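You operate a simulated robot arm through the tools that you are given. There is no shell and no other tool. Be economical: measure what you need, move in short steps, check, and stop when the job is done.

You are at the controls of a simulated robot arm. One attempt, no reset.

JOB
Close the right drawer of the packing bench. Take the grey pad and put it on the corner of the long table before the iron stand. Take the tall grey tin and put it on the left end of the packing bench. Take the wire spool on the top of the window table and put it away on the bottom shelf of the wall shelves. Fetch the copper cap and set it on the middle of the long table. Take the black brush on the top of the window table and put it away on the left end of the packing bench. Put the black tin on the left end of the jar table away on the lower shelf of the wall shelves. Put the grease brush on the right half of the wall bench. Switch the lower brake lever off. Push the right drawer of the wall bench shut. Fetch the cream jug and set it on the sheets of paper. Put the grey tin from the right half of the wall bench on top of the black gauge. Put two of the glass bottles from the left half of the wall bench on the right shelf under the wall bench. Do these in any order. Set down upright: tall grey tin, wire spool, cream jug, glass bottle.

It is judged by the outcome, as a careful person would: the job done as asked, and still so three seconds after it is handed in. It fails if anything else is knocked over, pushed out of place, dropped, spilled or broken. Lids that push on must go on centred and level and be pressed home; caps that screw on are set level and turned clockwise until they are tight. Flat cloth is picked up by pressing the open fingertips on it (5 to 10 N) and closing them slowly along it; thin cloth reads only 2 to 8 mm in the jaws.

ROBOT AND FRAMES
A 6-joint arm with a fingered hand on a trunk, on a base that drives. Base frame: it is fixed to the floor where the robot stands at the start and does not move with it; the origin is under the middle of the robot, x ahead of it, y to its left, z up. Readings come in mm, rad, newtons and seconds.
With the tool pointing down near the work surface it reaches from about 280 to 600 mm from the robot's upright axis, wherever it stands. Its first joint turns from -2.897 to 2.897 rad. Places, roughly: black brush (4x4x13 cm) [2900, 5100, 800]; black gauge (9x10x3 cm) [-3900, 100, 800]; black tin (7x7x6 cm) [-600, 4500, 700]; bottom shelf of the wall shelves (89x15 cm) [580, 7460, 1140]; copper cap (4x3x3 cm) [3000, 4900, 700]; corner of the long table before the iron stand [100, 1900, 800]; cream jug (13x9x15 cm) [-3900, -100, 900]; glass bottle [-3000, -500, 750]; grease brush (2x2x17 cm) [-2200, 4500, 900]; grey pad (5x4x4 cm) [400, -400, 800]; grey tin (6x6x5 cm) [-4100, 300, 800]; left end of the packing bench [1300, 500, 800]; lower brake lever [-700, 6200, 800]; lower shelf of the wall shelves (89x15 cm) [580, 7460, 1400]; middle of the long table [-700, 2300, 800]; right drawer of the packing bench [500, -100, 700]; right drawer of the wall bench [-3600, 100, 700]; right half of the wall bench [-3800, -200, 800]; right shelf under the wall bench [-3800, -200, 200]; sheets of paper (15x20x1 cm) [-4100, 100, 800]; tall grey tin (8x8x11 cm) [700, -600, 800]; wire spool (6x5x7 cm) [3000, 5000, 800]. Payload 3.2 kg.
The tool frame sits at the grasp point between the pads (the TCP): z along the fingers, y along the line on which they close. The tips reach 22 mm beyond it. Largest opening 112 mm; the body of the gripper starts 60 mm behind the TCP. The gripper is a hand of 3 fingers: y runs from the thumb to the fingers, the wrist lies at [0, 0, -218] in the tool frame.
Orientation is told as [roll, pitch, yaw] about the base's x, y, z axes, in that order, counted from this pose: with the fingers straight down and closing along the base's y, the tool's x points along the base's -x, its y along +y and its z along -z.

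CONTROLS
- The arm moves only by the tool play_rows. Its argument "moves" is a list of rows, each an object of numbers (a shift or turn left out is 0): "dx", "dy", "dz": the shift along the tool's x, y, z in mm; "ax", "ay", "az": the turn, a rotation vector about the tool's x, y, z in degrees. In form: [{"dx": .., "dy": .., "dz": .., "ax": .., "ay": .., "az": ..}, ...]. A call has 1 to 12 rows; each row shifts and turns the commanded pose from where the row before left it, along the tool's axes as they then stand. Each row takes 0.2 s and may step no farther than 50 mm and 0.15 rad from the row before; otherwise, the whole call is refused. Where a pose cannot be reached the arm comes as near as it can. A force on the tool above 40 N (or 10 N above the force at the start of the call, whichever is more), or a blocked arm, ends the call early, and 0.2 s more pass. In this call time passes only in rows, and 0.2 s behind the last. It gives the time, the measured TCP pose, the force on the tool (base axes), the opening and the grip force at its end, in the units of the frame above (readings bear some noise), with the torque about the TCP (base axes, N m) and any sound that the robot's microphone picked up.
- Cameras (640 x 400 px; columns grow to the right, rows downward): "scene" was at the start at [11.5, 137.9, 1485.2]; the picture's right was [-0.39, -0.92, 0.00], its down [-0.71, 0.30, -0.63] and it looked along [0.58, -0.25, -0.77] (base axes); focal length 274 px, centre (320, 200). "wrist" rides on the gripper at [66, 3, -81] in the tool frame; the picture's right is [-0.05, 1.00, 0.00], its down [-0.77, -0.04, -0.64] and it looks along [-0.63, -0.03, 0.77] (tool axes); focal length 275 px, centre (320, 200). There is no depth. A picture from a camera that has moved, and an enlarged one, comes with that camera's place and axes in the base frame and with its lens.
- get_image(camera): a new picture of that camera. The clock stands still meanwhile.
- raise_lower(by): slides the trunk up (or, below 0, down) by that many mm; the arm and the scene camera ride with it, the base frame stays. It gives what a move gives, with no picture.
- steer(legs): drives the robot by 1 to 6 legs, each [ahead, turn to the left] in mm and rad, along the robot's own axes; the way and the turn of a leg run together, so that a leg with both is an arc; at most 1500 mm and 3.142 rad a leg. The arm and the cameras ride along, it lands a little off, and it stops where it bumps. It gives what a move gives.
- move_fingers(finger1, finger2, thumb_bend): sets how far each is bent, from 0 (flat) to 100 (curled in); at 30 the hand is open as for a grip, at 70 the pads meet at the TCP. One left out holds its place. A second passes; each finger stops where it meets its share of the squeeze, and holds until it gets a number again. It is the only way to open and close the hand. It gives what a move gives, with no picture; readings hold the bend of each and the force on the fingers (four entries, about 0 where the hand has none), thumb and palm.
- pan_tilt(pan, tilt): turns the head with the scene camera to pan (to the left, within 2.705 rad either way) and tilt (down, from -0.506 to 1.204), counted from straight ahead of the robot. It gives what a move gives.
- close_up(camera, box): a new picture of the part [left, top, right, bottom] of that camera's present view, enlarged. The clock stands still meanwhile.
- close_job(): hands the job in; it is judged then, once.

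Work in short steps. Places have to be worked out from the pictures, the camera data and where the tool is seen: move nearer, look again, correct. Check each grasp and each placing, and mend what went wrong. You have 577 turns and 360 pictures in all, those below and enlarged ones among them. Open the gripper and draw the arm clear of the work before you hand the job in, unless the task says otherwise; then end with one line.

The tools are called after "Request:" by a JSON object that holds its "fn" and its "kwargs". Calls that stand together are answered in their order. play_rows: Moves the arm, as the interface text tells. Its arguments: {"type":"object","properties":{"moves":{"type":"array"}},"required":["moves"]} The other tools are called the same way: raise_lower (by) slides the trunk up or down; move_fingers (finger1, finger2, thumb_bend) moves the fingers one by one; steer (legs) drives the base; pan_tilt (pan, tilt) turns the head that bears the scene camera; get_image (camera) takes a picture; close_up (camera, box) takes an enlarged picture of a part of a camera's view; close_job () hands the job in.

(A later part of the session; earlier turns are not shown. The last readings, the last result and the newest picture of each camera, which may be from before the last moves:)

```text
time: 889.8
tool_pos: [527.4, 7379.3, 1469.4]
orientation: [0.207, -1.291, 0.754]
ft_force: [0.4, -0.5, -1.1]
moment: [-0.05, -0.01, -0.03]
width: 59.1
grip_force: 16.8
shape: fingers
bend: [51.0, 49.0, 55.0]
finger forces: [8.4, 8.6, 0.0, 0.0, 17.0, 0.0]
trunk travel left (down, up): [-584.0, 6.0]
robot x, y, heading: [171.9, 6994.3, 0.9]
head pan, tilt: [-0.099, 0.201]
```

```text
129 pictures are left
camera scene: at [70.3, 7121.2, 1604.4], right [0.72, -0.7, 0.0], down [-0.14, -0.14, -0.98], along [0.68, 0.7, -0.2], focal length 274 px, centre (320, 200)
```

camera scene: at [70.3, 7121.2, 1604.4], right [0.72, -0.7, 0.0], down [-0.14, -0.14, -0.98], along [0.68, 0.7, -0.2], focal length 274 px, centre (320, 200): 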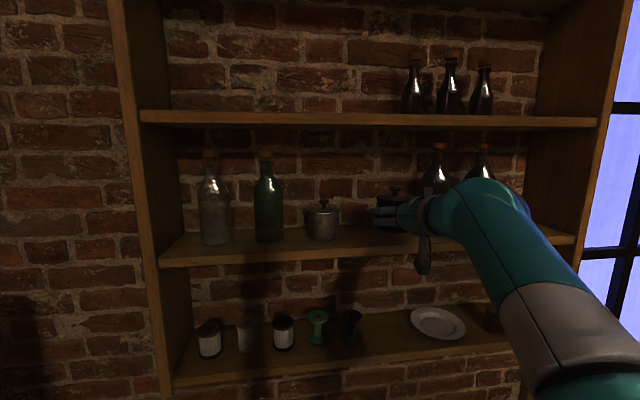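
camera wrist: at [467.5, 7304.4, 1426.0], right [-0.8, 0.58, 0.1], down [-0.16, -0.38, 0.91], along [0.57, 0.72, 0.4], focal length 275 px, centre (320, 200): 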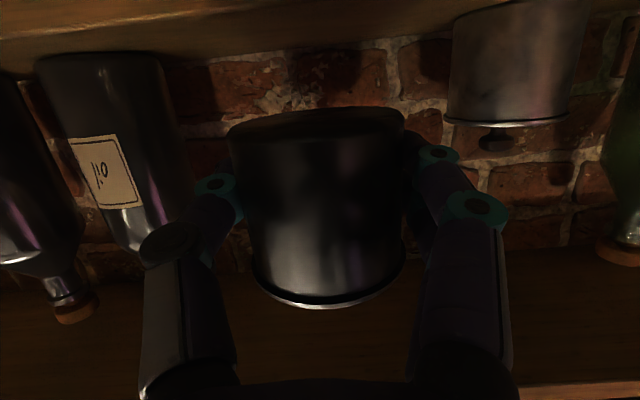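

The tin is centred in the gap. To keep the knuckles in front of the bottle, I go in only 65 mm more.

Request:
{"fn": "steer", "kwargs": {"legs": [[65, 0]]}}

Request:
{"fn": "get_image", "kwargs": {"camera": "wrist"}}

Request:
{"fn": "close_up", "kwargs": {"camera": "scene", "box": [280, 130, 600, 300]}}

```text
time: 890.8
tool_pos: [567.5, 7429.8, 1467.7]
orientation: [0.208, -1.291, 0.754]
ft_force: [0.1, -0.8, -0.5]
moment: [-0.06, 0.03, -0.01]
width: 59.0
grip_force: 17.1
shape: fingers
bend: [51.0, 49.0, 55.0]
finger forces: [8.4, 8.6, 0.1, 0.1, 17.0, 0.0]
trunk travel left (down, up): [-584.0, 6.0]
robot x, y, heading: [209.7, 7046.2, 0.898]
head pan, tilt: [-0.099, 0.201]
```

```text
128 pictures are left
camera wrist: at [508.7, 7355.8, 1425.8], right [-0.8, 0.59, 0.1], down [-0.16, -0.38, 0.91], along [0.57, 0.72, 0.4], focal length 275 px, centre (320, 200)
```

wrist: 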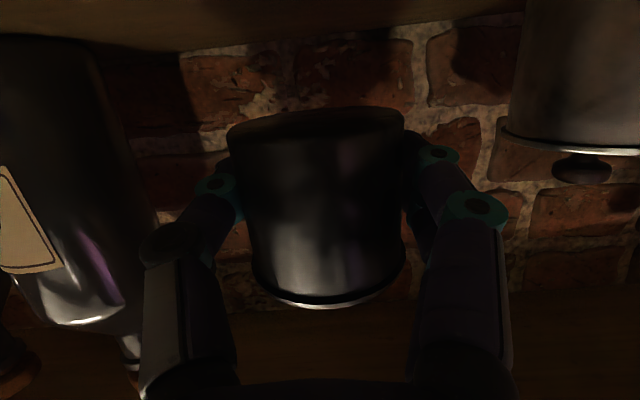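

```text
2.00 times, centred on (440, 215) of scene
camera zoom: at [111.4, 7172.9, 1604.4], right [0.72, -0.7, 0.0], down [-0.14, -0.14, -0.98], along [0.68, 0.7, -0.2], focal length 549 px, centre (80, 170)
```

zoom: 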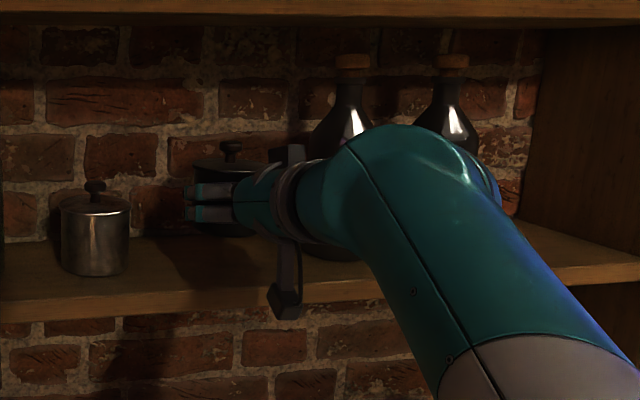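

Request:
{"fn": "play_rows", "kwargs": {"moves": [{"dx": 9, "dy": -0.9, "dz": 2.6}, {"dx": 8, "dy": -0.8, "dz": 2.3}, {"dx": 2.9, "dy": -0.3, "dz": 0.8}, {"dx": 1.9, "dy": -0.2, "dz": 0.55}]}}

Request:
{"fn": "play_rows", "kwargs": {"moves": [{"dx": 1.4, "dy": -0.15, "dz": 0.4}, {"dx": 1.4, "dy": -0.15, "dz": 0.4}, {"dx": 1.4, "dy": -0.15, "dz": 0.4}]}}

Request:
{"fn": "play_rows", "kwargs": {"moves": [{"dx": 1.4, "dy": -0.15, "dz": 0.4}, {"dx": 1.4, "dy": -0.15, "dz": 0.4}]}}

```text
time: 891.8
tool_pos: [567.7, 7430.1, 1445.5]
orientation: [0.211, -1.294, 0.755]
ft_force: [-0.7, 0.0, -0.8]
moment: [-0.08, 0.02, -0.04]
width: 59.2
grip_force: 17.3
shape: fingers
bend: [51.0, 49.0, 55.0]
finger forces: [8.4, 8.6, 0.0, 0.0, 17.0, 0.0]
trunk travel left (down, up): [-584.0, 6.0]
robot x, y, heading: [212.0, 7045.2, 0.902]
head pan, tilt: [-0.099, 0.201]
```

```text
time: 892.6
tool_pos: [568.2, 7428.9, 1440.6]
orientation: [0.208, -1.292, 0.755]
ft_force: [0.2, 0.7, -0.4]
moment: [-0.01, -0.01, 0.0]
width: 59.1
grip_force: 16.9
shape: fingers
bend: [51.0, 49.0, 55.0]
finger forces: [8.4, 8.5, 0.1, 0.1, 17.0, 0.0]
trunk travel left (down, up): [-584.0, 6.0]
robot x, y, heading: [215.0, 7047.6, 0.898]
head pan, tilt: [-0.099, 0.201]
```

```text
time: 893.2
tool_pos: [567.0, 7430.4, 1439.4]
orientation: [0.208, -1.293, 0.755]
ft_force: [0.1, -0.7, -1.3]
moment: [-0.03, 0.04, -0.02]
width: 58.9
grip_force: 17.2
shape: fingers
bend: [51.0, 49.0, 55.0]
finger forces: [8.4, 8.6, 0.1, 0.0, 16.9, 0.0]
trunk travel left (down, up): [-584.0, 6.0]
robot x, y, heading: [208.0, 7042.4, 0.901]
head pan, tilt: [-0.099, 0.201]
```

Request:
{"fn": "play_rows", "kwargs": {"moves": [{"dx": 1.4, "dy": -0.15, "dz": 0.4}, {"dx": 1.4, "dy": -0.15, "dz": 0.4}, {"dx": 1.4, "dy": -0.15, "dz": 0.4}]}}

Request:
{"fn": "play_rows", "kwargs": {"moves": [{"dx": 1.4, "dy": -0.15, "dz": 0.4}, {"dx": 1.4, "dy": -0.15, "dz": 0.4}]}}

Request:
{"fn": "play_rows", "kwargs": {"moves": [{"dx": 1.4, "dy": -0.15, "dz": 0.4}, {"dx": 1.4, "dy": -0.15, "dz": 0.4}]}}

```text
time: 894.0
tool_pos: [567.9, 7428.4, 1434.1]
orientation: [0.208, -1.293, 0.755]
ft_force: [0.0, 0.2, -0.9]
moment: [-0.02, 0.01, 0.01]
width: 59.0
grip_force: 17.3
shape: fingers
bend: [51.0, 49.0, 55.0]
finger forces: [8.4, 8.7, 0.1, 0.0, 17.0, 0.0]
trunk travel left (down, up): [-584.0, 6.0]
robot x, y, heading: [211.8, 7046.9, 0.899]
head pan, tilt: [-0.099, 0.201]
```

```text
time: 894.6
tool_pos: [568.4, 7429.7, 1431.1]
orientation: [0.208, -1.294, 0.753]
ft_force: [0.9, -0.8, -0.7]
moment: [-0.03, 0.04, -0.01]
width: 59.2
grip_force: 16.9
shape: fingers
bend: [51.0, 49.0, 55.0]
finger forces: [8.4, 8.6, 0.1, 0.1, 17.1, 0.0]
trunk travel left (down, up): [-584.0, 6.0]
robot x, y, heading: [209.7, 7047.8, 0.903]
head pan, tilt: [-0.099, 0.201]
```

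```text
time: 895.2
tool_pos: [567.8, 7427.9, 1429.6]
orientation: [0.208, -1.293, 0.755]
ft_force: [0.4, 0.2, -1.6]
moment: [0.0, 0.04, -0.03]
width: 59.2
grip_force: 17.6
shape: fingers
bend: [51.0, 49.0, 55.0]
finger forces: [8.5, 8.7, 0.0, 0.0, 17.0, 0.1]
trunk travel left (down, up): [-584.0, 6.0]
robot x, y, heading: [213.4, 7045.0, 0.896]
head pan, tilt: [-0.099, 0.201]
```

Request:
{"fn": "get_image", "kwargs": {"camera": "wrist"}}

Request:
{"fn": "close_up", "kwargs": {"camera": "scene", "box": [300, 180, 480, 300]}}

```text
126 pictures are left
camera wrist: at [509.3, 7353.8, 1386.4], right [-0.8, 0.59, 0.1], down [-0.16, -0.38, 0.91], along [0.57, 0.72, 0.4], focal length 275 px, centre (320, 200)
```

wrist: 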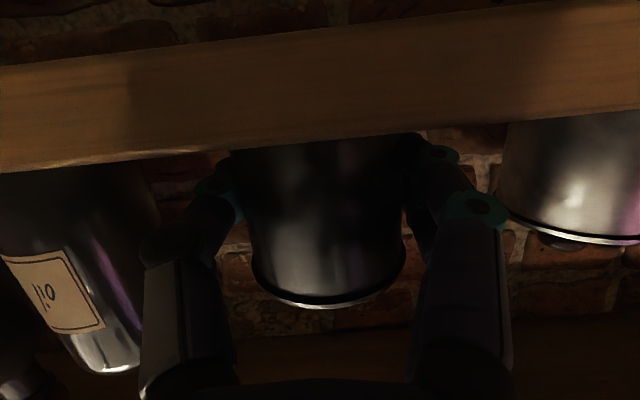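

```text
3.33 times, centred on (390, 240) of scene
camera zoom: at [110.3, 7171.6, 1604.4], right [0.72, -0.7, 0.0], down [-0.14, -0.14, -0.98], along [0.68, 0.7, -0.2], focal length 915 px, centre (87, 67)
```

zoom: 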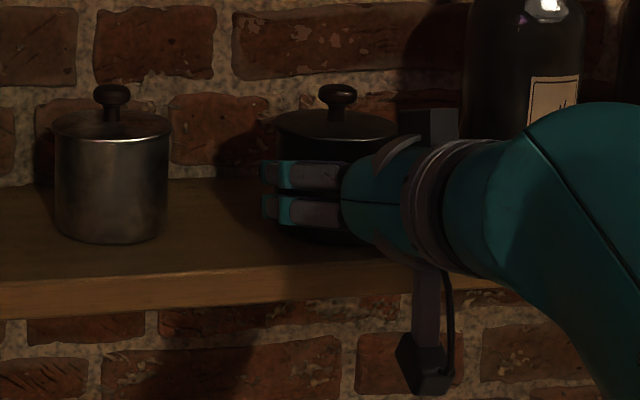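

The tin is nearly down. I continue in small steps.

Request:
{"fn": "play_rows", "kwargs": {"moves": [{"dx": 1.4, "dy": -0.15, "dz": 0.4}, {"dx": 1.4, "dy": -0.15, "dz": 0.4}]}}

Request:
{"fn": "play_rows", "kwargs": {"moves": [{"dx": 1.4, "dy": -0.15, "dz": 0.4}, {"dx": 1.4, "dy": -0.15, "dz": 0.4}]}}

Request:
{"fn": "play_rows", "kwargs": {"moves": [{"dx": 1.4, "dy": -0.15, "dz": 0.4}, {"dx": 1.4, "dy": -0.15, "dz": 0.4}]}}

```text
time: 895.8
tool_pos: [567.4, 7428.3, 1426.7]
orientation: [0.213, -1.296, 0.748]
ft_force: [1.2, 0.7, 7.1]
moment: [0.05, -0.13, 0.03]
width: 59.0
grip_force: 17.4
shape: fingers
bend: [51.0, 49.0, 55.0]
finger forces: [8.3, 8.6, 0.1, 0.1, 17.6, 0.0]
trunk travel left (down, up): [-584.0, 6.0]
robot x, y, heading: [210.2, 7046.0, 0.901]
head pan, tilt: [-0.099, 0.201]
```

```text
time: 896.4
tool_pos: [567.4, 7428.1, 1426.1]
orientation: [0.216, -1.298, 0.748]
ft_force: [4.7, 4.3, 26.5]
moment: [0.35, -0.34, 0.02]
width: 59.0
grip_force: 16.8
shape: fingers
bend: [51.0, 49.0, 55.0]
finger forces: [8.2, 8.5, 0.0, 0.0, 17.9, 0.1]
trunk travel left (down, up): [-584.0, 6.0]
robot x, y, heading: [214.7, 7046.5, 0.897]
head pan, tilt: [-0.099, 0.201]
```

```text
time: 897.0
tool_pos: [565.7, 7426.6, 1422.2]
orientation: [0.215, -1.299, 0.748]
ft_force: [4.3, 2.5, 29.1]
moment: [0.32, -0.39, 0.06]
width: 59.7
grip_force: 17.8
shape: fingers
bend: [51.0, 49.0, 55.0]
finger forces: [8.4, 8.5, 0.0, 0.1, 18.9, 0.0]
trunk travel left (down, up): [-584.0, 6.0]
robot x, y, heading: [209.2, 7046.3, 0.899]
head pan, tilt: [-0.099, 0.201]
```

It's on the shelf. I ease off and open a little, then back out.

Request:
{"fn": "play_rows", "kwargs": {"moves": [{"dx": -3.2, "dy": 0.3, "dz": -0.9}]}}

Request:
{"fn": "move_fingers", "kwargs": {"finger1": 46, "finger2": 44, "thumb_bend": 51}}

Request:
{"fn": "get_image", "kwargs": {"camera": "wrist"}}

```text
time: 897.4
tool_pos: [565.8, 7427.7, 1423.5]
orientation: [0.205, -1.29, 0.756]
ft_force: [2.6, 0.0, 19.5]
moment: [0.19, -0.24, 0.08]
width: 59.4
grip_force: 18.2
shape: fingers
bend: [51.0, 49.0, 55.0]
finger forces: [8.5, 8.6, 0.1, 0.0, 18.5, 0.1]
trunk travel left (down, up): [-584.0, 6.0]
robot x, y, heading: [210.3, 7047.6, 0.896]
head pan, tilt: [-0.099, 0.201]
```

```text
time: 898.4
tool_pos: [567.4, 7429.5, 1423.9]
orientation: [0.207, -1.289, 0.755]
ft_force: [0.0, -0.3, -1.1]
moment: [-0.03, 0.02, 0.0]
width: 63.2
grip_force: 1.2
shape: fingers
bend: [45.0, 44.0, 50.0]
finger forces: [0.9, 0.3, 0.0, 0.0, 1.2, 0.1]
trunk travel left (down, up): [-584.0, 6.0]
robot x, y, heading: [210.6, 7048.0, 0.902]
head pan, tilt: [-0.099, 0.201]
```

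```text
124 pictures are left
camera wrist: at [508.9, 7354.4, 1380.8], right [-0.8, 0.59, 0.1], down [-0.16, -0.38, 0.91], along [0.57, 0.72, 0.4], focal length 275 px, centre (320, 200)
```

wrist: 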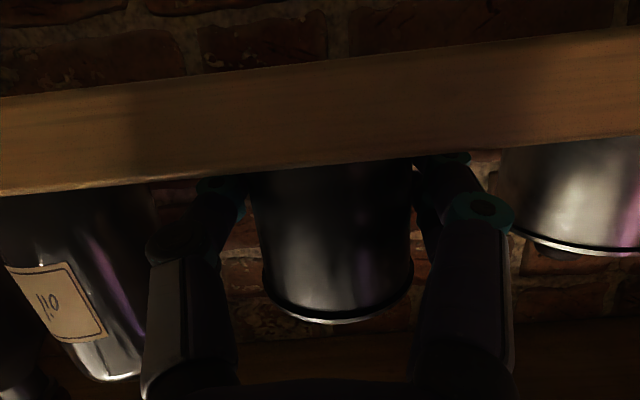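

Request:
{"fn": "move_fingers", "kwargs": {"finger1": 43, "finger2": 42, "thumb_bend": 48}}

Request:
{"fn": "steer", "kwargs": {"legs": [[-60, 0]]}}

Request:
{"fn": "get_image", "kwargs": {"camera": "wrist"}}

```text
time: 899.4
tool_pos: [568.5, 7428.1, 1422.7]
orientation: [0.206, -1.292, 0.755]
ft_force: [-0.5, -0.3, 0.1]
moment: [-0.01, 0.01, 0.02]
width: 67.1
grip_force: 0.0
shape: fingers
bend: [43.0, 42.0, 48.0]
finger forces: [0.0, 0.0, 0.0, 0.0, 0.0, 0.0]
trunk travel left (down, up): [-584.0, 6.0]
robot x, y, heading: [212.8, 7046.5, 0.903]
head pan, tilt: [-0.099, 0.201]
```

```text
time: 900.4
tool_pos: [529.5, 7380.8, 1424.9]
orientation: [0.209, -1.295, 0.755]
ft_force: [0.2, -0.5, -0.2]
moment: [0.02, -0.02, 0.01]
width: 67.2
grip_force: 0.0
shape: fingers
bend: [43.0, 42.0, 48.0]
finger forces: [0.1, 0.0, 0.1, 0.1, 0.0, 0.0]
trunk travel left (down, up): [-584.0, 6.0]
robot x, y, heading: [174.5, 6999.6, 0.902]
head pan, tilt: [-0.099, 0.201]
```

```text
123 pictures are left
camera wrist: at [471.0, 7306.6, 1381.5], right [-0.8, 0.59, 0.1], down [-0.16, -0.38, 0.91], along [0.57, 0.72, 0.4], focal length 275 px, centre (320, 200)
```

wrist: 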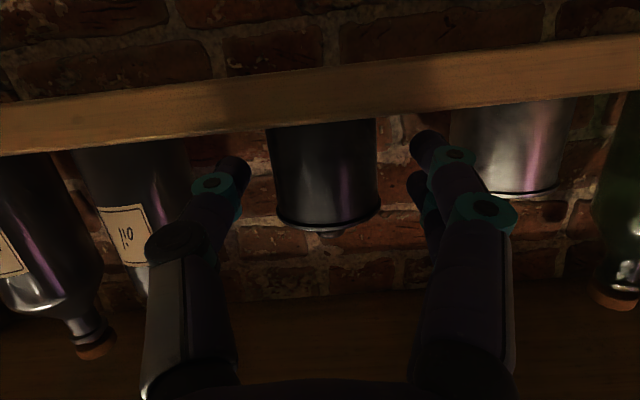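

The black tin stands on the lower shelf. I back off, lower the arm and straighten it.

Request:
{"fn": "steer", "kwargs": {"legs": [[-350, 0]]}}

Request:
{"fn": "play_rows", "kwargs": {"moves": [{"dx": 43, "dy": -4.5, "dz": 12.3}, {"dx": 43, "dy": -4.5, "dz": 12.3}, {"dx": 43, "dy": -4.5, "dz": 12.3}, {"dx": 43, "dy": -4.5, "dz": 12.3}, {"dx": 43, "dy": -4.5, "dz": 12.3}, {"dx": 43, "dy": -4.5, "dz": 12.3}, {"dx": 43, "dy": -4.5, "dz": 12.3}, {"dx": 43, "dy": -4.5, "dz": 12.3}]}}

Request:
{"fn": "play_rows", "kwargs": {"moves": [{"ay": 8}, {"ay": 8}, {"ay": 8}, {"ay": 8}, {"ay": 8}, {"dx": 30, "dz": -20}, {"dx": 30, "dz": -20}, {"ay": 8}, {"ay": 8}, {"ay": 8}, {"ay": 8}]}}

Request:
{"fn": "steer", "kwargs": {"legs": [[0, -1.43], [1100, 0], [0, -0.36]]}}

```text
time: 902.6
tool_pos: [309.0, 7102.6, 1424.6]
orientation: [0.209, -1.293, 0.757]
ft_force: [-0.1, -0.1, 0.3]
moment: [-0.02, 0.02, 0.02]
width: 67.2
grip_force: 0.0
shape: fingers
bend: [43.0, 42.0, 48.0]
finger forces: [0.0, 0.0, 0.0, 0.0, 0.0, 0.0]
trunk travel left (down, up): [-584.0, 6.0]
robot x, y, heading: [-45.7, 6723.0, 0.904]
head pan, tilt: [-0.099, 0.201]
```

```text
time: 904.5
tool_pos: [323.4, 7098.4, 1061.3]
orientation: [0.207, -1.294, 0.759]
ft_force: [0.8, -0.2, 0.7]
moment: [0.03, 0.0, 0.04]
width: 67.3
grip_force: 0.1
shape: fingers
bend: [43.0, 42.0, 48.0]
finger forces: [0.1, 0.0, 0.0, 0.0, 0.1, 0.0]
trunk travel left (down, up): [-584.0, 6.0]
robot x, y, heading: [-43.7, 6720.0, 0.906]
head pan, tilt: [-0.099, 0.201]
```

```text
time: 906.9
tool_pos: [277.0, 7044.3, 1055.1]
orientation: [0.083, -0.163, 0.97]
ft_force: [0.3, -0.3, -0.1]
moment: [0.02, 0.01, -0.02]
width: 67.4
grip_force: 0.0
shape: fingers
bend: [43.0, 42.0, 48.0]
finger forces: [0.0, 0.0, 0.1, 0.1, 0.0, 0.1]
out of reach, approached as far as the arm can: row 4, 5
trunk travel left (down, up): [-584.0, 6.0]
robot x, y, heading: [-49.8, 6717.2, 0.902]
head pan, tilt: [-0.099, 0.201]
```

```text
time: 917.0
tool_pos: [1150.4, 5798.4, 1053.6]
orientation: [0.084, -0.166, -0.807]
ft_force: [-0.1, -0.5, -0.8]
moment: [0.0, 0.02, -0.01]
width: 67.7
grip_force: 0.1
shape: fingers
bend: [43.0, 42.0, 48.0]
finger forces: [0.1, 0.0, 0.1, 0.0, 0.0, 0.0]
trunk travel left (down, up): [-584.0, 6.0]
robot x, y, heading: [902.2, 6180.8, -0.877]
head pan, tilt: [-0.099, 0.201]
```

Request:
{"fn": "steer", "kwargs": {"legs": [[0, 0.015], [1100, 0], [1100, 0], [0, 1.773]]}}

Request:
{"fn": "play_rows", "kwargs": {"moves": [{"ay": 4.7}, {"ay": 4.7}, {"ax": 4.8}]}}

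Request:
{"fn": "pan_tilt", "kwargs": {"pan": 0.0, "tilt": 0.7}}

Request:
{"fn": "get_image", "kwargs": {"camera": "scene"}}

Request:
{"fn": "get_image", "kwargs": {"camera": "wrist"}}

```text
time: 932.5
tool_pos: [2666.4, 4842.2, 1053.7]
orientation: [0.084, -0.167, 0.964]
ft_force: [0.6, 0.6, -0.8]
moment: [-0.03, 0.01, -0.01]
width: 67.4
grip_force: 0.1
shape: fingers
bend: [43.0, 42.0, 48.0]
finger forces: [0.1, 0.1, 0.0, 0.0, 0.0, 0.0]
trunk travel left (down, up): [-584.0, 6.0]
robot x, y, heading: [2340.2, 4517.2, 0.897]
head pan, tilt: [-0.099, 0.201]
```

```text
time: 933.3
tool_pos: [2664.8, 4841.0, 1054.6]
orientation: [-0.002, -0.002, 0.977]
ft_force: [-0.6, -0.2, -0.1]
moment: [0.0, 0.04, -0.01]
width: 67.5
grip_force: 0.2
shape: fingers
bend: [43.0, 42.0, 48.0]
finger forces: [0.1, 0.0, 0.1, 0.1, 0.1, 0.0]
trunk travel left (down, up): [-584.0, 6.0]
robot x, y, heading: [2342.7, 4518.7, 0.902]
head pan, tilt: [-0.099, 0.201]
```

```text
time: 934.2
tool_pos: [2665.4, 4841.1, 1054.2]
orientation: [0.0, -0.002, 0.979]
ft_force: [-0.4, -0.1, 0.9]
moment: [0.01, 0.0, 0.02]
width: 67.6
grip_force: 0.0
shape: fingers
bend: [43.0, 42.0, 48.0]
finger forces: [0.1, 0.0, 0.0, 0.1, 0.1, 0.1]
trunk travel left (down, up): [-584.0, 6.0]
robot x, y, heading: [2340.0, 4520.8, 0.893]
head pan, tilt: [0.0, 0.7]
```

```text
122 pictures are left
camera scene: at [2227.1, 4644.7, 1559.1], right [0.78, -0.62, 0.0], down [-0.4, -0.5, -0.77], along [0.48, 0.6, -0.64], focal length 274 px, centre (320, 200)
```

scene: 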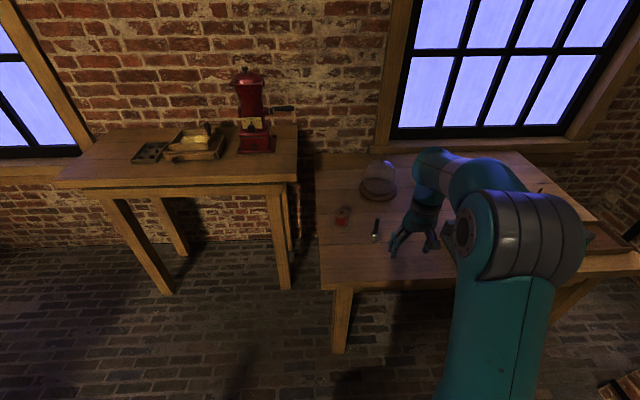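

```text
121 pictures are left
camera wrist: at [2626.8, 4787.9, 1134.4], right [-0.8, 0.6, 0.0], down [0.46, 0.62, 0.64], along [0.38, 0.51, -0.77], focal length 275 px, centre (320, 200)
```

wrist: 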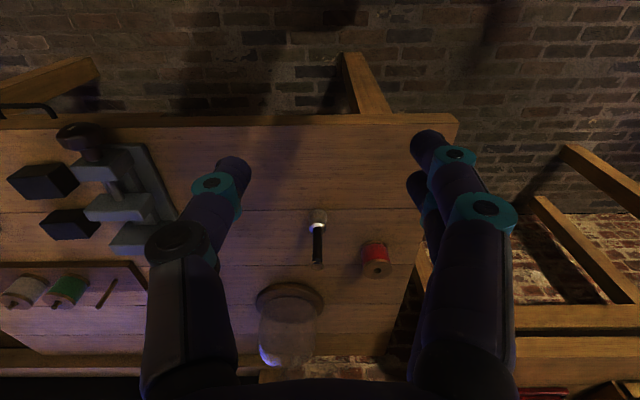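

The black brush stands upright at ≈(2846,5075), 50 mm right of centre. I drive 250 mm ahead and move over it.

Request:
{"fn": "steer", "kwargs": {"legs": [[250, 0]]}}

Request:
{"fn": "raise_lower", "kwargs": {"by": -110}}

Request:
{"fn": "get_image", "kwargs": {"camera": "wrist"}}

```text
time: 936.0
tool_pos: [2824.7, 5041.8, 1054.4]
orientation: [-0.004, 0.0, 0.977]
ft_force: [0.4, -0.2, -0.5]
moment: [0.0, 0.02, 0.01]
width: 67.5
grip_force: 0.1
shape: fingers
bend: [43.0, 42.0, 48.0]
finger forces: [0.0, 0.0, 0.0, 0.0, 0.1, 0.0]
trunk travel left (down, up): [-584.0, 6.0]
robot x, y, heading: [2499.9, 4718.1, 0.894]
head pan, tilt: [0.0, 0.7]
```

```text
time: 937.5
tool_pos: [2825.2, 5040.6, 944.9]
orientation: [-0.003, -0.004, 0.977]
ft_force: [0.1, -0.2, 0.4]
moment: [-0.01, -0.01, 0.0]
width: 67.8
grip_force: 0.1
shape: fingers
bend: [43.0, 42.0, 48.0]
finger forces: [0.0, 0.0, 0.0, 0.0, 0.1, 0.0]
trunk travel left (down, up): [-474.0, 116.0]
robot x, y, heading: [2499.4, 4721.6, 0.897]
head pan, tilt: [0.0, 0.7]
```

```text
120 pictures are left
camera wrist: at [2786.0, 4987.5, 1024.4], right [-0.8, 0.6, 0.0], down [0.46, 0.62, 0.64], along [0.38, 0.51, -0.77], focal length 275 px, centre (320, 200)
```

wrist: 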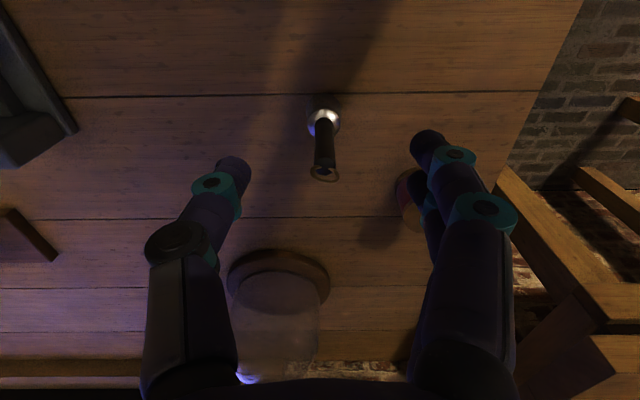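

Request:
{"fn": "move_fingers", "kwargs": {"finger1": 51, "finger2": 51, "thumb_bend": 51}}

Request:
{"fn": "play_rows", "kwargs": {"moves": [{"dx": -20, "dy": 1}, {"dx": -20, "dy": 1}]}}

Request:
{"fn": "raise_lower", "kwargs": {"by": -98}}

Request:
{"fn": "get_image", "kwargs": {"camera": "wrist"}}

```text
time: 938.5
tool_pos: [2825.8, 5040.7, 944.9]
orientation: [-0.002, -0.002, 0.976]
ft_force: [0.3, -0.3, -0.3]
moment: [-0.01, -0.02, 0.01]
width: 52.9
grip_force: 0.2
shape: fingers
bend: [51.0, 51.0, 51.0]
finger forces: [0.1, 0.0, 0.0, 0.0, 0.0, 0.0]
trunk travel left (down, up): [-474.0, 116.0]
robot x, y, heading: [2496.5, 4720.4, 0.897]
head pan, tilt: [0.0, 0.7]
```

```text
time: 939.0
tool_pos: [2845.6, 5075.6, 945.5]
orientation: [-0.002, -0.001, 0.978]
ft_force: [0.7, -0.5, -0.6]
moment: [0.03, -0.02, -0.03]
width: 52.7
grip_force: 0.1
shape: fingers
bend: [51.0, 51.0, 51.0]
finger forces: [0.1, 0.0, 0.0, 0.0, 0.2, 0.0]
trunk travel left (down, up): [-474.0, 116.0]
robot x, y, heading: [2500.3, 4718.7, 0.895]
head pan, tilt: [0.0, 0.7]
```

```text
time: 940.4
tool_pos: [2846.8, 5075.0, 846.6]
orientation: [-0.001, -0.003, 0.979]
ft_force: [0.4, 0.7, 0.4]
moment: [-0.03, 0.01, -0.02]
width: 52.4
grip_force: 0.1
shape: fingers
bend: [51.0, 51.0, 51.0]
finger forces: [0.0, 0.0, 0.1, 0.0, 0.1, 0.0]
trunk travel left (down, up): [-376.0, 214.0]
robot x, y, heading: [2500.2, 4715.4, 0.9]
head pan, tilt: [0.0, 0.7]
```

```text
119 pictures are left
camera wrist: at [2807.6, 5021.6, 926.6], right [-0.8, 0.6, 0.0], down [0.46, 0.62, 0.64], along [0.38, 0.51, -0.77], focal length 275 px, centre (320, 200)
```

wrist: 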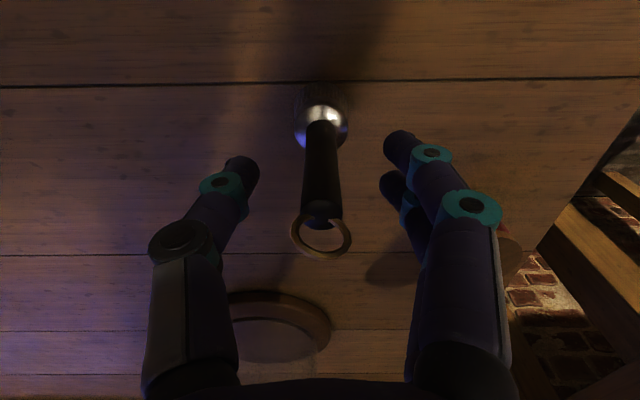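

Request:
{"fn": "raise_lower", "kwargs": {"by": -12}}

Request:
{"fn": "move_fingers", "kwargs": {"finger1": 74, "finger2": 74, "thumb_bend": 74}}

Request:
{"fn": "raise_lower", "kwargs": {"by": 130}}

Request:
{"fn": "get_image", "kwargs": {"camera": "wrist"}}

```text
time: 941.0
tool_pos: [2846.6, 5076.4, 833.9]
orientation: [-0.003, -0.004, 0.976]
ft_force: [0.0, -0.3, 0.0]
moment: [0.03, 0.02, 0.0]
width: 52.7
grip_force: 0.1
shape: fingers
bend: [51.0, 51.0, 51.0]
finger forces: [0.1, 0.0, 0.0, 0.0, 0.0, 0.0]
trunk travel left (down, up): [-364.0, 226.0]
robot x, y, heading: [2496.1, 4719.8, 0.901]
head pan, tilt: [0.0, 0.7]
```

```text
time: 942.0
tool_pos: [2847.4, 5075.0, 835.2]
orientation: [-0.003, 0.0, 0.977]
ft_force: [-0.7, 0.9, 0.1]
moment: [-0.03, -0.01, -0.02]
width: 0.6
grip_force: 7.0
shape: fingers
bend: [74.0, 70.0, 69.0]
finger forces: [0.0, 6.6, 0.1, 0.0, 6.7, 0.0]
trunk travel left (down, up): [-364.0, 226.0]
robot x, y, heading: [2497.9, 4718.3, 0.896]
head pan, tilt: [0.0, 0.7]
```

```text
time: 943.5
tool_pos: [2847.7, 5075.8, 965.0]
orientation: [0.0, -0.001, 0.977]
ft_force: [0.1, 0.3, -1.3]
moment: [-0.02, 0.02, 0.02]
width: 0.3
grip_force: 6.5
shape: fingers
bend: [74.0, 70.0, 69.0]
finger forces: [0.0, 6.6, 0.0, 0.0, 6.6, 0.1]
trunk travel left (down, up): [-494.0, 96.0]
robot x, y, heading: [2500.4, 4721.6, 0.9]
head pan, tilt: [0.0, 0.7]
```

```text
118 pictures are left
camera wrist: at [2807.7, 5021.7, 1044.4], right [-0.8, 0.6, 0.0], down [0.46, 0.62, 0.64], along [0.38, 0.51, -0.77], focal length 275 px, centre (320, 200)
```

wrist: 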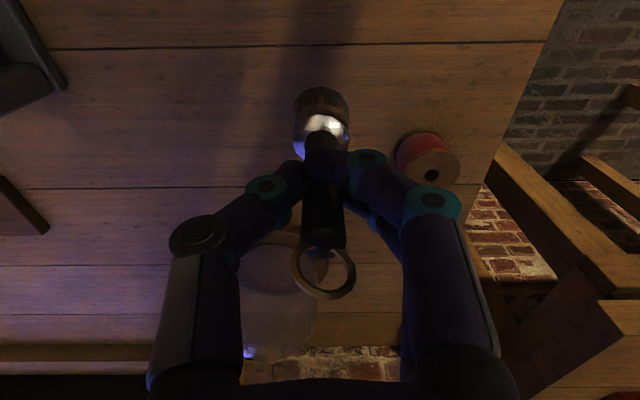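

It's held by only one finger and the thumb. I set it back down, move 8 mm forward and regrip.

Request:
{"fn": "raise_lower", "kwargs": {"by": -128}}

Request:
{"fn": "raise_lower", "kwargs": {"by": -2}}

Request:
{"fn": "move_fingers", "kwargs": {"finger1": 55, "finger2": 55, "thumb_bend": 55}}

Request:
{"fn": "play_rows", "kwargs": {"moves": [{"dx": -9}]}}

Request:
{"fn": "move_fingers", "kwargs": {"finger1": 76, "finger2": 76, "thumb_bend": 76}}

Request:
{"fn": "raise_lower", "kwargs": {"by": 200}}

Request:
{"fn": "get_image", "kwargs": {"camera": "wrist"}}

```text
time: 945.1
tool_pos: [2846.9, 5075.4, 836.5]
orientation: [-0.002, -0.001, 0.977]
ft_force: [-0.2, -0.2, -1.7]
moment: [0.0, -0.01, 0.0]
width: 0.3
grip_force: 6.3
shape: fingers
bend: [74.0, 70.0, 69.0]
finger forces: [0.0, 6.5, 0.0, 0.0, 6.6, 0.1]
trunk travel left (down, up): [-366.0, 224.0]
robot x, y, heading: [2501.1, 4723.6, 0.9]
head pan, tilt: [0.0, 0.7]
```

```text
time: 945.6
tool_pos: [2845.8, 5074.9, 835.2]
orientation: [-0.002, 0.0, 0.976]
ft_force: [-0.5, 0.5, -1.9]
moment: [0.0, -0.01, -0.01]
width: 0.7
grip_force: 6.7
shape: fingers
bend: [74.0, 70.0, 69.0]
finger forces: [0.1, 6.6, 0.0, 0.0, 6.6, 0.0]
trunk travel left (down, up): [-364.0, 226.0]
robot x, y, heading: [2501.4, 4719.1, 0.897]
head pan, tilt: [0.0, 0.7]
```

```text
time: 946.6
tool_pos: [2848.2, 5075.2, 834.6]
orientation: [-0.003, -0.002, 0.976]
ft_force: [-0.3, -0.8, 0.3]
moment: [-0.01, -0.03, 0.02]
width: 40.1
grip_force: 0.1
shape: fingers
bend: [55.0, 55.0, 55.0]
finger forces: [0.0, 0.0, 0.0, 0.1, 0.0, 0.1]
trunk travel left (down, up): [-364.0, 226.0]
robot x, y, heading: [2501.1, 4719.2, 0.894]
head pan, tilt: [0.0, 0.7]
```

```text
time: 947.0
tool_pos: [2851.9, 5081.9, 834.5]
orientation: [-0.003, -0.003, 0.977]
ft_force: [0.6, 0.6, 0.5]
moment: [-0.05, 0.0, -0.02]
width: 40.1
grip_force: 0.1
shape: fingers
bend: [55.0, 55.0, 55.0]
finger forces: [0.0, 0.0, 0.0, 0.0, 0.0, 0.0]
trunk travel left (down, up): [-364.0, 226.0]
robot x, y, heading: [2500.8, 4722.5, 0.893]
head pan, tilt: [0.0, 0.7]
```

```text
time: 948.0
tool_pos: [2852.0, 5082.4, 833.9]
orientation: [-0.002, -0.001, 0.977]
ft_force: [0.9, 0.5, -0.7]
moment: [0.01, -0.01, -0.01]
width: 9.9
grip_force: 12.1
shape: fingers
bend: [72.0, 74.0, 69.0]
finger forces: [8.7, 4.6, 0.0, 0.0, 11.1, 0.0]
trunk travel left (down, up): [-364.0, 226.0]
robot x, y, heading: [2499.7, 4716.9, 0.9]
head pan, tilt: [0.0, 0.7]
```

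```text
time: 950.2
tool_pos: [2851.8, 5083.9, 1034.4]
orientation: [-0.002, -0.002, 0.977]
ft_force: [-0.5, 0.1, -1.4]
moment: [0.0, 0.01, -0.03]
width: 10.0
grip_force: 12.0
shape: fingers
bend: [72.0, 74.0, 69.0]
finger forces: [8.7, 4.7, 0.1, 0.0, 11.2, 0.1]
trunk travel left (down, up): [-564.0, 26.0]
robot x, y, heading: [2499.0, 4720.6, 0.894]
head pan, tilt: [0.0, 0.7]
```

```text
117 pictures are left
camera wrist: at [2813.0, 5028.9, 1114.0], right [-0.8, 0.6, 0.0], down [0.46, 0.62, 0.64], along [0.38, 0.51, -0.77], focal length 275 px, centre (320, 200)
```

wrist: 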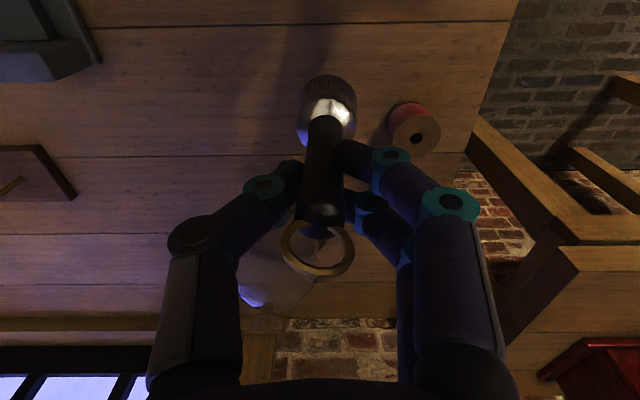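

Firmly held now. I drive to the packing bench's left end and look for free spots.

Request:
{"fn": "steer", "kwargs": {"legs": [[-450, 0], [0, -2.345], [1076, 0], [0, -0.771], [1035, 0], [1035, 0]]}}

```text
time: 975.6
tool_pos: [654.6, 1325.3, 1034.1]
orientation: [-0.002, -0.003, -2.159]
ft_force: [0.4, -0.1, -0.9]
moment: [-0.01, 0.01, -0.02]
width: 9.3
grip_force: 11.1
shape: fingers
bend: [72.0, 74.0, 69.0]
finger forces: [7.7, 4.4, 0.0, 0.1, 10.5, 0.0]
trunk travel left (down, up): [-564.0, 26.0]
robot x, y, heading: [1004.9, 1685.9, -2.235]
head pan, tilt: [0.0, 0.7]
```

Request:
{"fn": "steer", "kwargs": {"legs": [[0, 0.246], [700, 0], [0, 1.369]]}}

Request:
{"fn": "pan_tilt", "kwargs": {"pan": 0.0, "tilt": 0.75}}

Request:
{"fn": "get_image", "kwargs": {"camera": "scene"}}

Request:
{"fn": "get_image", "kwargs": {"camera": "wrist"}}

```text
time: 983.7
tool_pos: [1100.5, 717.3, 1034.4]
orientation: [-0.002, -0.002, -0.526]
ft_force: [0.2, -0.3, -0.8]
moment: [0.01, -0.03, 0.0]
width: 9.2
grip_force: 11.1
shape: fingers
bend: [72.0, 74.0, 69.0]
finger forces: [7.4, 4.2, 0.0, 0.1, 10.2, 0.0]
trunk travel left (down, up): [-564.0, 26.0]
robot x, y, heading: [713.4, 1045.1, -0.606]
head pan, tilt: [0.0, 0.7]
```

```text
time: 984.3
tool_pos: [1100.1, 718.0, 1033.7]
orientation: [-0.002, -0.003, -0.525]
ft_force: [0.2, -0.2, -0.7]
moment: [0.01, 0.03, 0.0]
width: 9.0
grip_force: 10.2
shape: fingers
bend: [72.0, 74.0, 69.0]
finger forces: [7.4, 4.2, 0.1, 0.0, 10.2, 0.0]
trunk travel left (down, up): [-564.0, 26.0]
robot x, y, heading: [714.0, 1046.4, -0.608]
head pan, tilt: [0.0, 0.75]
```

```text
116 pictures are left
camera scene: at [828.1, 1169.7, 1534.8], right [-0.57, -0.82, 0.0], down [-0.56, 0.39, -0.73], along [0.6, -0.42, -0.68], focal length 274 px, centre (320, 200)
```

scene: 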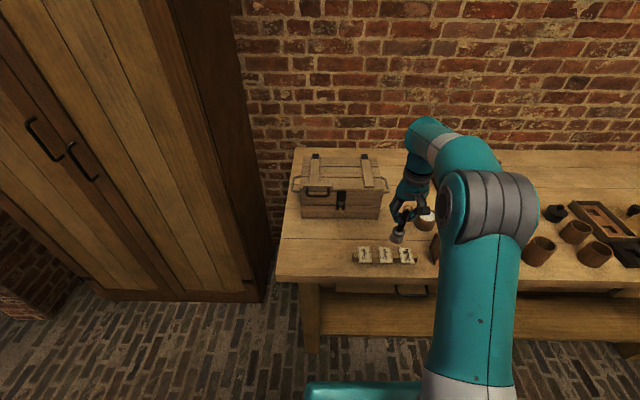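

```text
115 pictures are left
camera wrist: at [1044.9, 753.5, 1114.1], right [0.54, 0.84, 0.0], down [0.65, -0.42, 0.64], along [0.54, -0.35, -0.77], focal length 275 px, centre (320, 200)
```

wrist: 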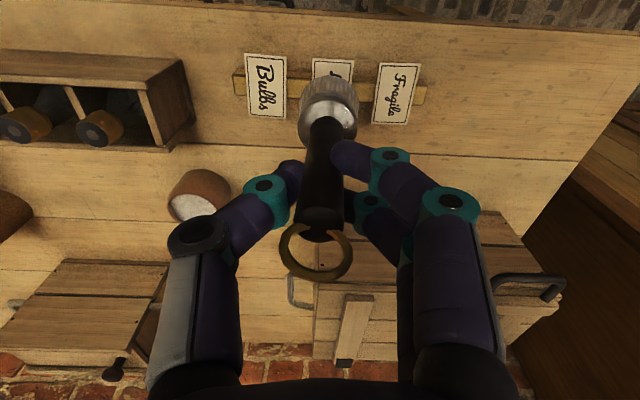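

There's free space in front of the crate: the brush can go at ≈(1275,800), and the tall tin later at ≈(1250,610). I drive 120 mm closer and move the brush there.

Request:
{"fn": "steer", "kwargs": {"legs": [[120, 0]]}}

Request:
{"fn": "play_rows", "kwargs": {"moves": [{"dy": 42, "dx": 2}, {"dy": 42, "dx": 2}, {"dy": 42, "dx": 2}, {"dy": 42, "dx": 3}]}}

Request:
{"fn": "raise_lower", "kwargs": {"by": -90}}

Request:
{"fn": "get_image", "kwargs": {"camera": "wrist"}}

Request:
{"fn": "get_image", "kwargs": {"camera": "scene"}}

```text
time: 985.5
tool_pos: [1197.7, 649.2, 1034.2]
orientation: [-0.001, -0.001, -0.526]
ft_force: [-0.6, -0.4, -1.3]
moment: [-0.03, 0.07, 0.01]
width: 9.2
grip_force: 11.3
shape: fingers
bend: [72.0, 74.0, 69.0]
finger forces: [7.6, 4.5, 0.1, 0.0, 10.3, 0.0]
trunk travel left (down, up): [-564.0, 26.0]
robot x, y, heading: [810.9, 975.0, -0.607]
head pan, tilt: [0.0, 0.75]
```

```text
time: 986.5
tool_pos: [1274.3, 801.2, 1031.7]
orientation: [-0.002, -0.003, -0.525]
ft_force: [-0.6, 0.1, -0.5]
moment: [0.01, 0.0, -0.01]
width: 9.1
grip_force: 11.3
shape: fingers
bend: [72.0, 74.0, 69.0]
finger forces: [7.9, 4.5, 0.1, 0.0, 10.2, 0.0]
trunk travel left (down, up): [-564.0, 26.0]
robot x, y, heading: [811.5, 978.0, -0.608]
head pan, tilt: [0.0, 0.75]
```

```text
time: 987.8
tool_pos: [1273.5, 801.4, 940.4]
orientation: [-0.003, -0.004, -0.526]
ft_force: [0.1, -0.5, -0.8]
moment: [-0.03, -0.03, -0.02]
width: 9.0
grip_force: 11.4
shape: fingers
bend: [72.0, 74.0, 69.0]
finger forces: [7.9, 4.6, 0.0, 0.1, 10.2, 0.1]
trunk travel left (down, up): [-474.0, 116.0]
robot x, y, heading: [808.9, 977.9, -0.604]
head pan, tilt: [0.0, 0.75]
```

```text
114 pictures are left
camera wrist: at [1218.0, 836.8, 1020.6], right [0.54, 0.84, 0.0], down [0.65, -0.42, 0.64], along [0.54, -0.35, -0.77], focal length 275 px, centre (320, 200)
```

wrist: 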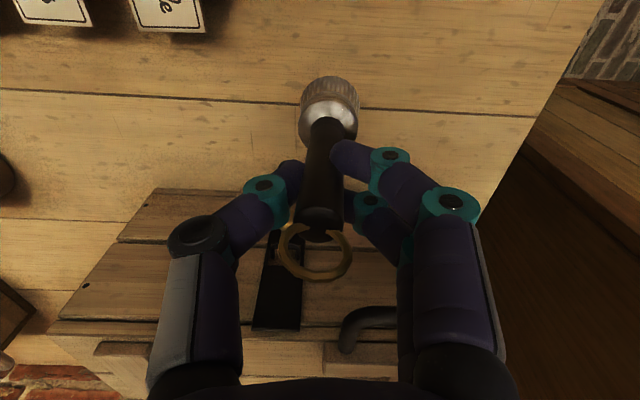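

```text
113 pictures are left
camera scene: at [925.0, 1102.7, 1444.8], right [-0.57, -0.82, 0.0], down [-0.56, 0.39, -0.73], along [0.6, -0.42, -0.68], focal length 274 px, centre (320, 200)
```

scene: 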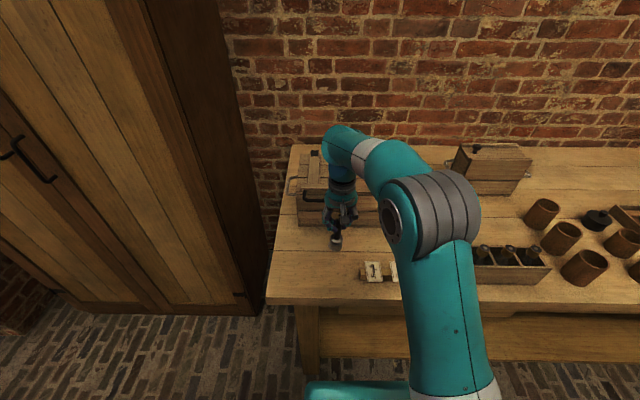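

Request:
{"fn": "close_up", "kwargs": {"camera": "scene", "box": [260, 130, 420, 300]}}

```text
2.35 times, centred on (340, 215) of scene
camera zoom: at [925.0, 1102.7, 1444.8], right [-0.57, -0.82, 0.0], down [-0.56, 0.39, -0.73], along [0.6, -0.42, -0.68], focal length 646 px, centre (273, 165)
```

zoom: 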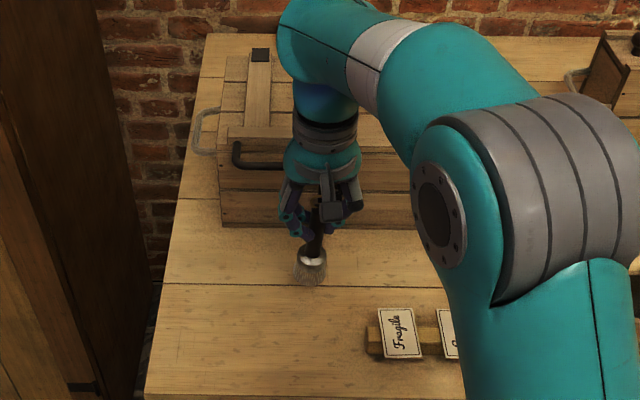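

The crate's base is ~110 mm beyond the brush, so it's clear. I lower the brush to the bench.

Request:
{"fn": "raise_lower", "kwargs": {"by": -42}}

Request:
{"fn": "raise_lower", "kwargs": {"by": -3}}

Request:
{"fn": "raise_lower", "kwargs": {"by": -3}}

Request:
{"fn": "raise_lower", "kwargs": {"by": -2}}

```text
time: 988.6
tool_pos: [1273.5, 801.2, 898.5]
orientation: [-0.001, -0.005, -0.526]
ft_force: [0.8, 1.0, -0.5]
moment: [0.01, 0.02, -0.03]
width: 9.0
grip_force: 11.4
shape: fingers
bend: [72.0, 74.0, 69.0]
finger forces: [7.9, 4.7, 0.1, 0.0, 10.2, 0.0]
trunk travel left (down, up): [-432.0, 158.0]
robot x, y, heading: [812.2, 975.2, -0.604]
head pan, tilt: [0.0, 0.75]
```

```text
time: 989.2
tool_pos: [1272.3, 801.1, 894.3]
orientation: [-0.003, -0.003, -0.526]
ft_force: [0.5, -0.6, -1.5]
moment: [-0.05, 0.03, -0.02]
width: 8.8
grip_force: 12.0
shape: fingers
bend: [72.0, 74.0, 69.0]
finger forces: [7.8, 4.6, 0.0, 0.1, 10.3, 0.0]
trunk travel left (down, up): [-429.0, 161.0]
robot x, y, heading: [807.3, 975.3, -0.609]
head pan, tilt: [0.0, 0.75]
```

```text
time: 989.7
tool_pos: [1272.9, 801.5, 893.1]
orientation: [-0.002, -0.003, -0.528]
ft_force: [-0.9, 1.5, -0.3]
moment: [0.03, 0.0, 0.0]
width: 9.1
grip_force: 11.9
shape: fingers
bend: [72.0, 74.0, 69.0]
finger forces: [8.1, 4.9, 0.0, 0.1, 10.5, 0.0]
trunk travel left (down, up): [-426.0, 164.0]
robot x, y, heading: [813.6, 979.6, -0.607]
head pan, tilt: [0.0, 0.75]
```

```text
time: 990.2
tool_pos: [1272.9, 800.3, 890.8]
orientation: [-0.001, -0.007, -0.524]
ft_force: [1.2, 0.8, 7.8]
moment: [0.03, 0.01, 0.07]
width: 8.5
grip_force: 14.3
shape: fingers
bend: [73.0, 75.0, 69.0]
finger forces: [9.9, 6.9, 0.0, 0.1, 11.8, 0.0]
trunk travel left (down, up): [-424.0, 166.0]
robot x, y, heading: [810.6, 976.2, -0.603]
head pan, tilt: [0.0, 0.75]
```

Contact. I release and lift.

Request:
{"fn": "raise_lower", "kwargs": {"by": 1}}

Request:
{"fn": "move_fingers", "kwargs": {"finger1": 54, "finger2": 54, "thumb_bend": 54}}

Request:
{"fn": "raise_lower", "kwargs": {"by": 150}}

Request:
{"fn": "get_image", "kwargs": {"camera": "wrist"}}

```text
time: 990.7
tool_pos: [1272.6, 801.6, 891.2]
orientation: [-0.003, -0.002, -0.525]
ft_force: [1.4, 0.6, 4.3]
moment: [0.01, 0.01, 0.03]
width: 9.1
grip_force: 13.9
shape: fingers
bend: [73.0, 75.0, 69.0]
finger forces: [9.9, 6.7, 0.0, 0.0, 11.5, 0.1]
trunk travel left (down, up): [-425.0, 165.0]
robot x, y, heading: [813.9, 979.8, -0.604]
head pan, tilt: [0.0, 0.75]
```

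```text
time: 991.7
tool_pos: [1272.8, 801.7, 890.9]
orientation: [-0.001, -0.002, -0.525]
ft_force: [-1.1, 0.2, -0.4]
moment: [0.0, -0.04, 0.03]
width: 43.4
grip_force: 0.1
shape: fingers
bend: [54.0, 54.0, 54.0]
finger forces: [0.1, 0.0, 0.1, 0.0, 0.0, 0.0]
trunk travel left (down, up): [-425.0, 165.0]
robot x, y, heading: [806.3, 978.0, -0.603]
head pan, tilt: [0.0, 0.75]
```

```text
time: 993.5
tool_pos: [1272.6, 801.1, 1040.9]
orientation: [-0.002, -0.002, -0.526]
ft_force: [0.6, 0.3, 0.4]
moment: [-0.04, 0.01, -0.04]
width: 43.3
grip_force: 0.0
shape: fingers
bend: [54.0, 54.0, 54.0]
finger forces: [0.0, 0.0, 0.0, 0.0, 0.1, 0.1]
trunk travel left (down, up): [-575.0, 15.0]
robot x, y, heading: [815.1, 977.5, -0.607]
head pan, tilt: [0.0, 0.75]
```

```text
111 pictures are left
camera wrist: at [1218.1, 836.9, 1121.5], right [0.54, 0.84, 0.0], down [0.65, -0.42, 0.64], along [0.54, -0.35, -0.77], focal length 275 px, centre (320, 200)
```

wrist: 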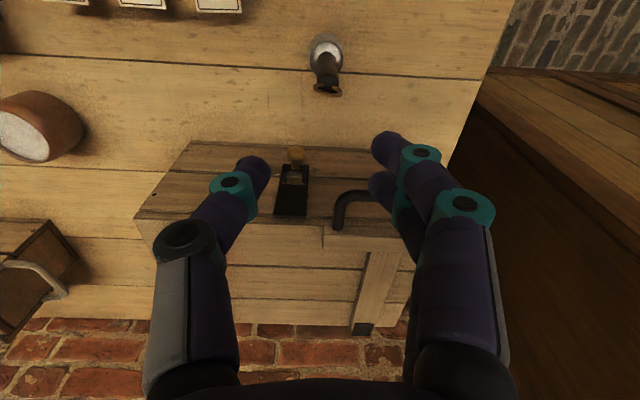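

The brush stands on the bench. Last: the tall grey tin. I back off and drive to the right part of the packing bench.

Request:
{"fn": "steer", "kwargs": {"legs": [[-200, 0], [0, -1.613], [1256, 0], [0, 1.594]]}}

Request:
{"fn": "play_rows", "kwargs": {"moves": [{"dy": -35}, {"dy": -35}, {"dy": -35}, {"dy": -35}, {"ay": -8}, {"ay": -8}, {"ay": -8}, {"ay": -8}, {"ay": -8}, {"ay": -8}]}}

Request:
{"fn": "move_fingers", "kwargs": {"finger1": 30, "finger2": 30, "thumb_bend": 30}}

Request:
{"fn": "get_image", "kwargs": {"camera": "scene"}}

Request:
{"fn": "get_image", "kwargs": {"camera": "wrist"}}

```text
time: 1008.9
tool_pos: [320.0, -132.5, 1041.2]
orientation: [-0.002, -0.004, -0.578]
ft_force: [-0.3, 0.0, -0.4]
moment: [-0.01, 0.03, 0.0]
width: 42.9
grip_force: 0.0
shape: fingers
bend: [54.0, 54.0, 54.0]
finger forces: [0.0, 0.0, 0.1, 0.1, 0.0, 0.0]
trunk travel left (down, up): [-575.0, 15.0]
robot x, y, heading: [-135.1, 69.2, -0.661]
head pan, tilt: [0.0, 0.75]
```

```text
time: 1011.1
tool_pos: [248.2, -239.7, 1041.3]
orientation: [0.051, -0.708, -0.579]
ft_force: [-0.7, -0.4, 0.5]
moment: [-0.01, -0.01, -0.04]
width: 43.3
grip_force: 0.0
shape: fingers
bend: [54.0, 54.0, 54.0]
finger forces: [0.1, 0.0, 0.0, 0.1, 0.0, 0.0]
out of reach, approached as far as the arm can: row 10
trunk travel left (down, up): [-575.0, 15.0]
robot x, y, heading: [-132.5, 67.9, -0.665]
head pan, tilt: [0.0, 0.75]
```

```text
time: 1012.1
tool_pos: [248.8, -239.7, 1041.3]
orientation: [0.05, -0.705, -0.575]
ft_force: [0.5, 0.7, -0.2]
moment: [0.01, 0.0, 0.0]
width: 111.2
grip_force: 0.1
shape: fingers
bend: [30.0, 30.0, 30.0]
finger forces: [0.0, 0.0, 0.0, 0.0, 0.0, 0.0]
trunk travel left (down, up): [-575.0, 15.0]
robot x, y, heading: [-132.2, 71.2, -0.662]
head pan, tilt: [0.0, 0.75]
```

```text
110 pictures are left
camera scene: at [-12.1, 188.5, 1545.8], right [-0.61, -0.79, 0.0], down [-0.54, 0.42, -0.73], along [0.58, -0.45, -0.68], focal length 274 px, centre (320, 200)
```

scene: 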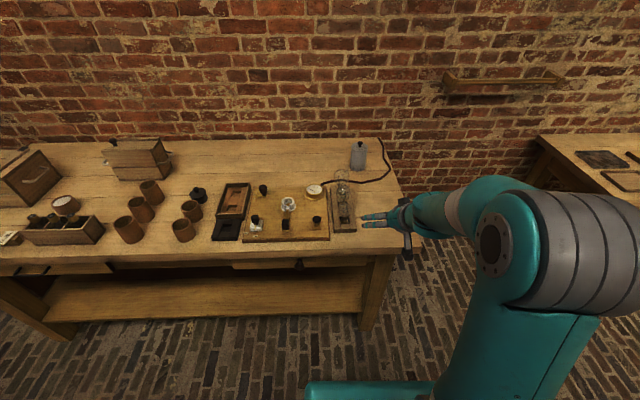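

```text
109 pictures are left
camera wrist: at [162.8, -184.2, 1058.5], right [0.55, 0.84, 0.07], down [0.11, -0.15, 0.98], along [0.83, -0.53, -0.17], focal length 275 px, centre (320, 200)
```

wrist: 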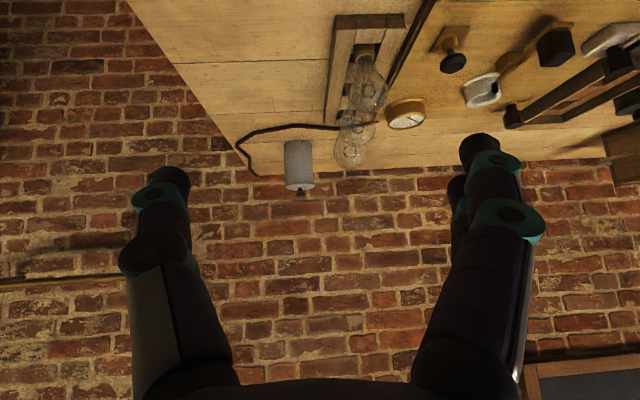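

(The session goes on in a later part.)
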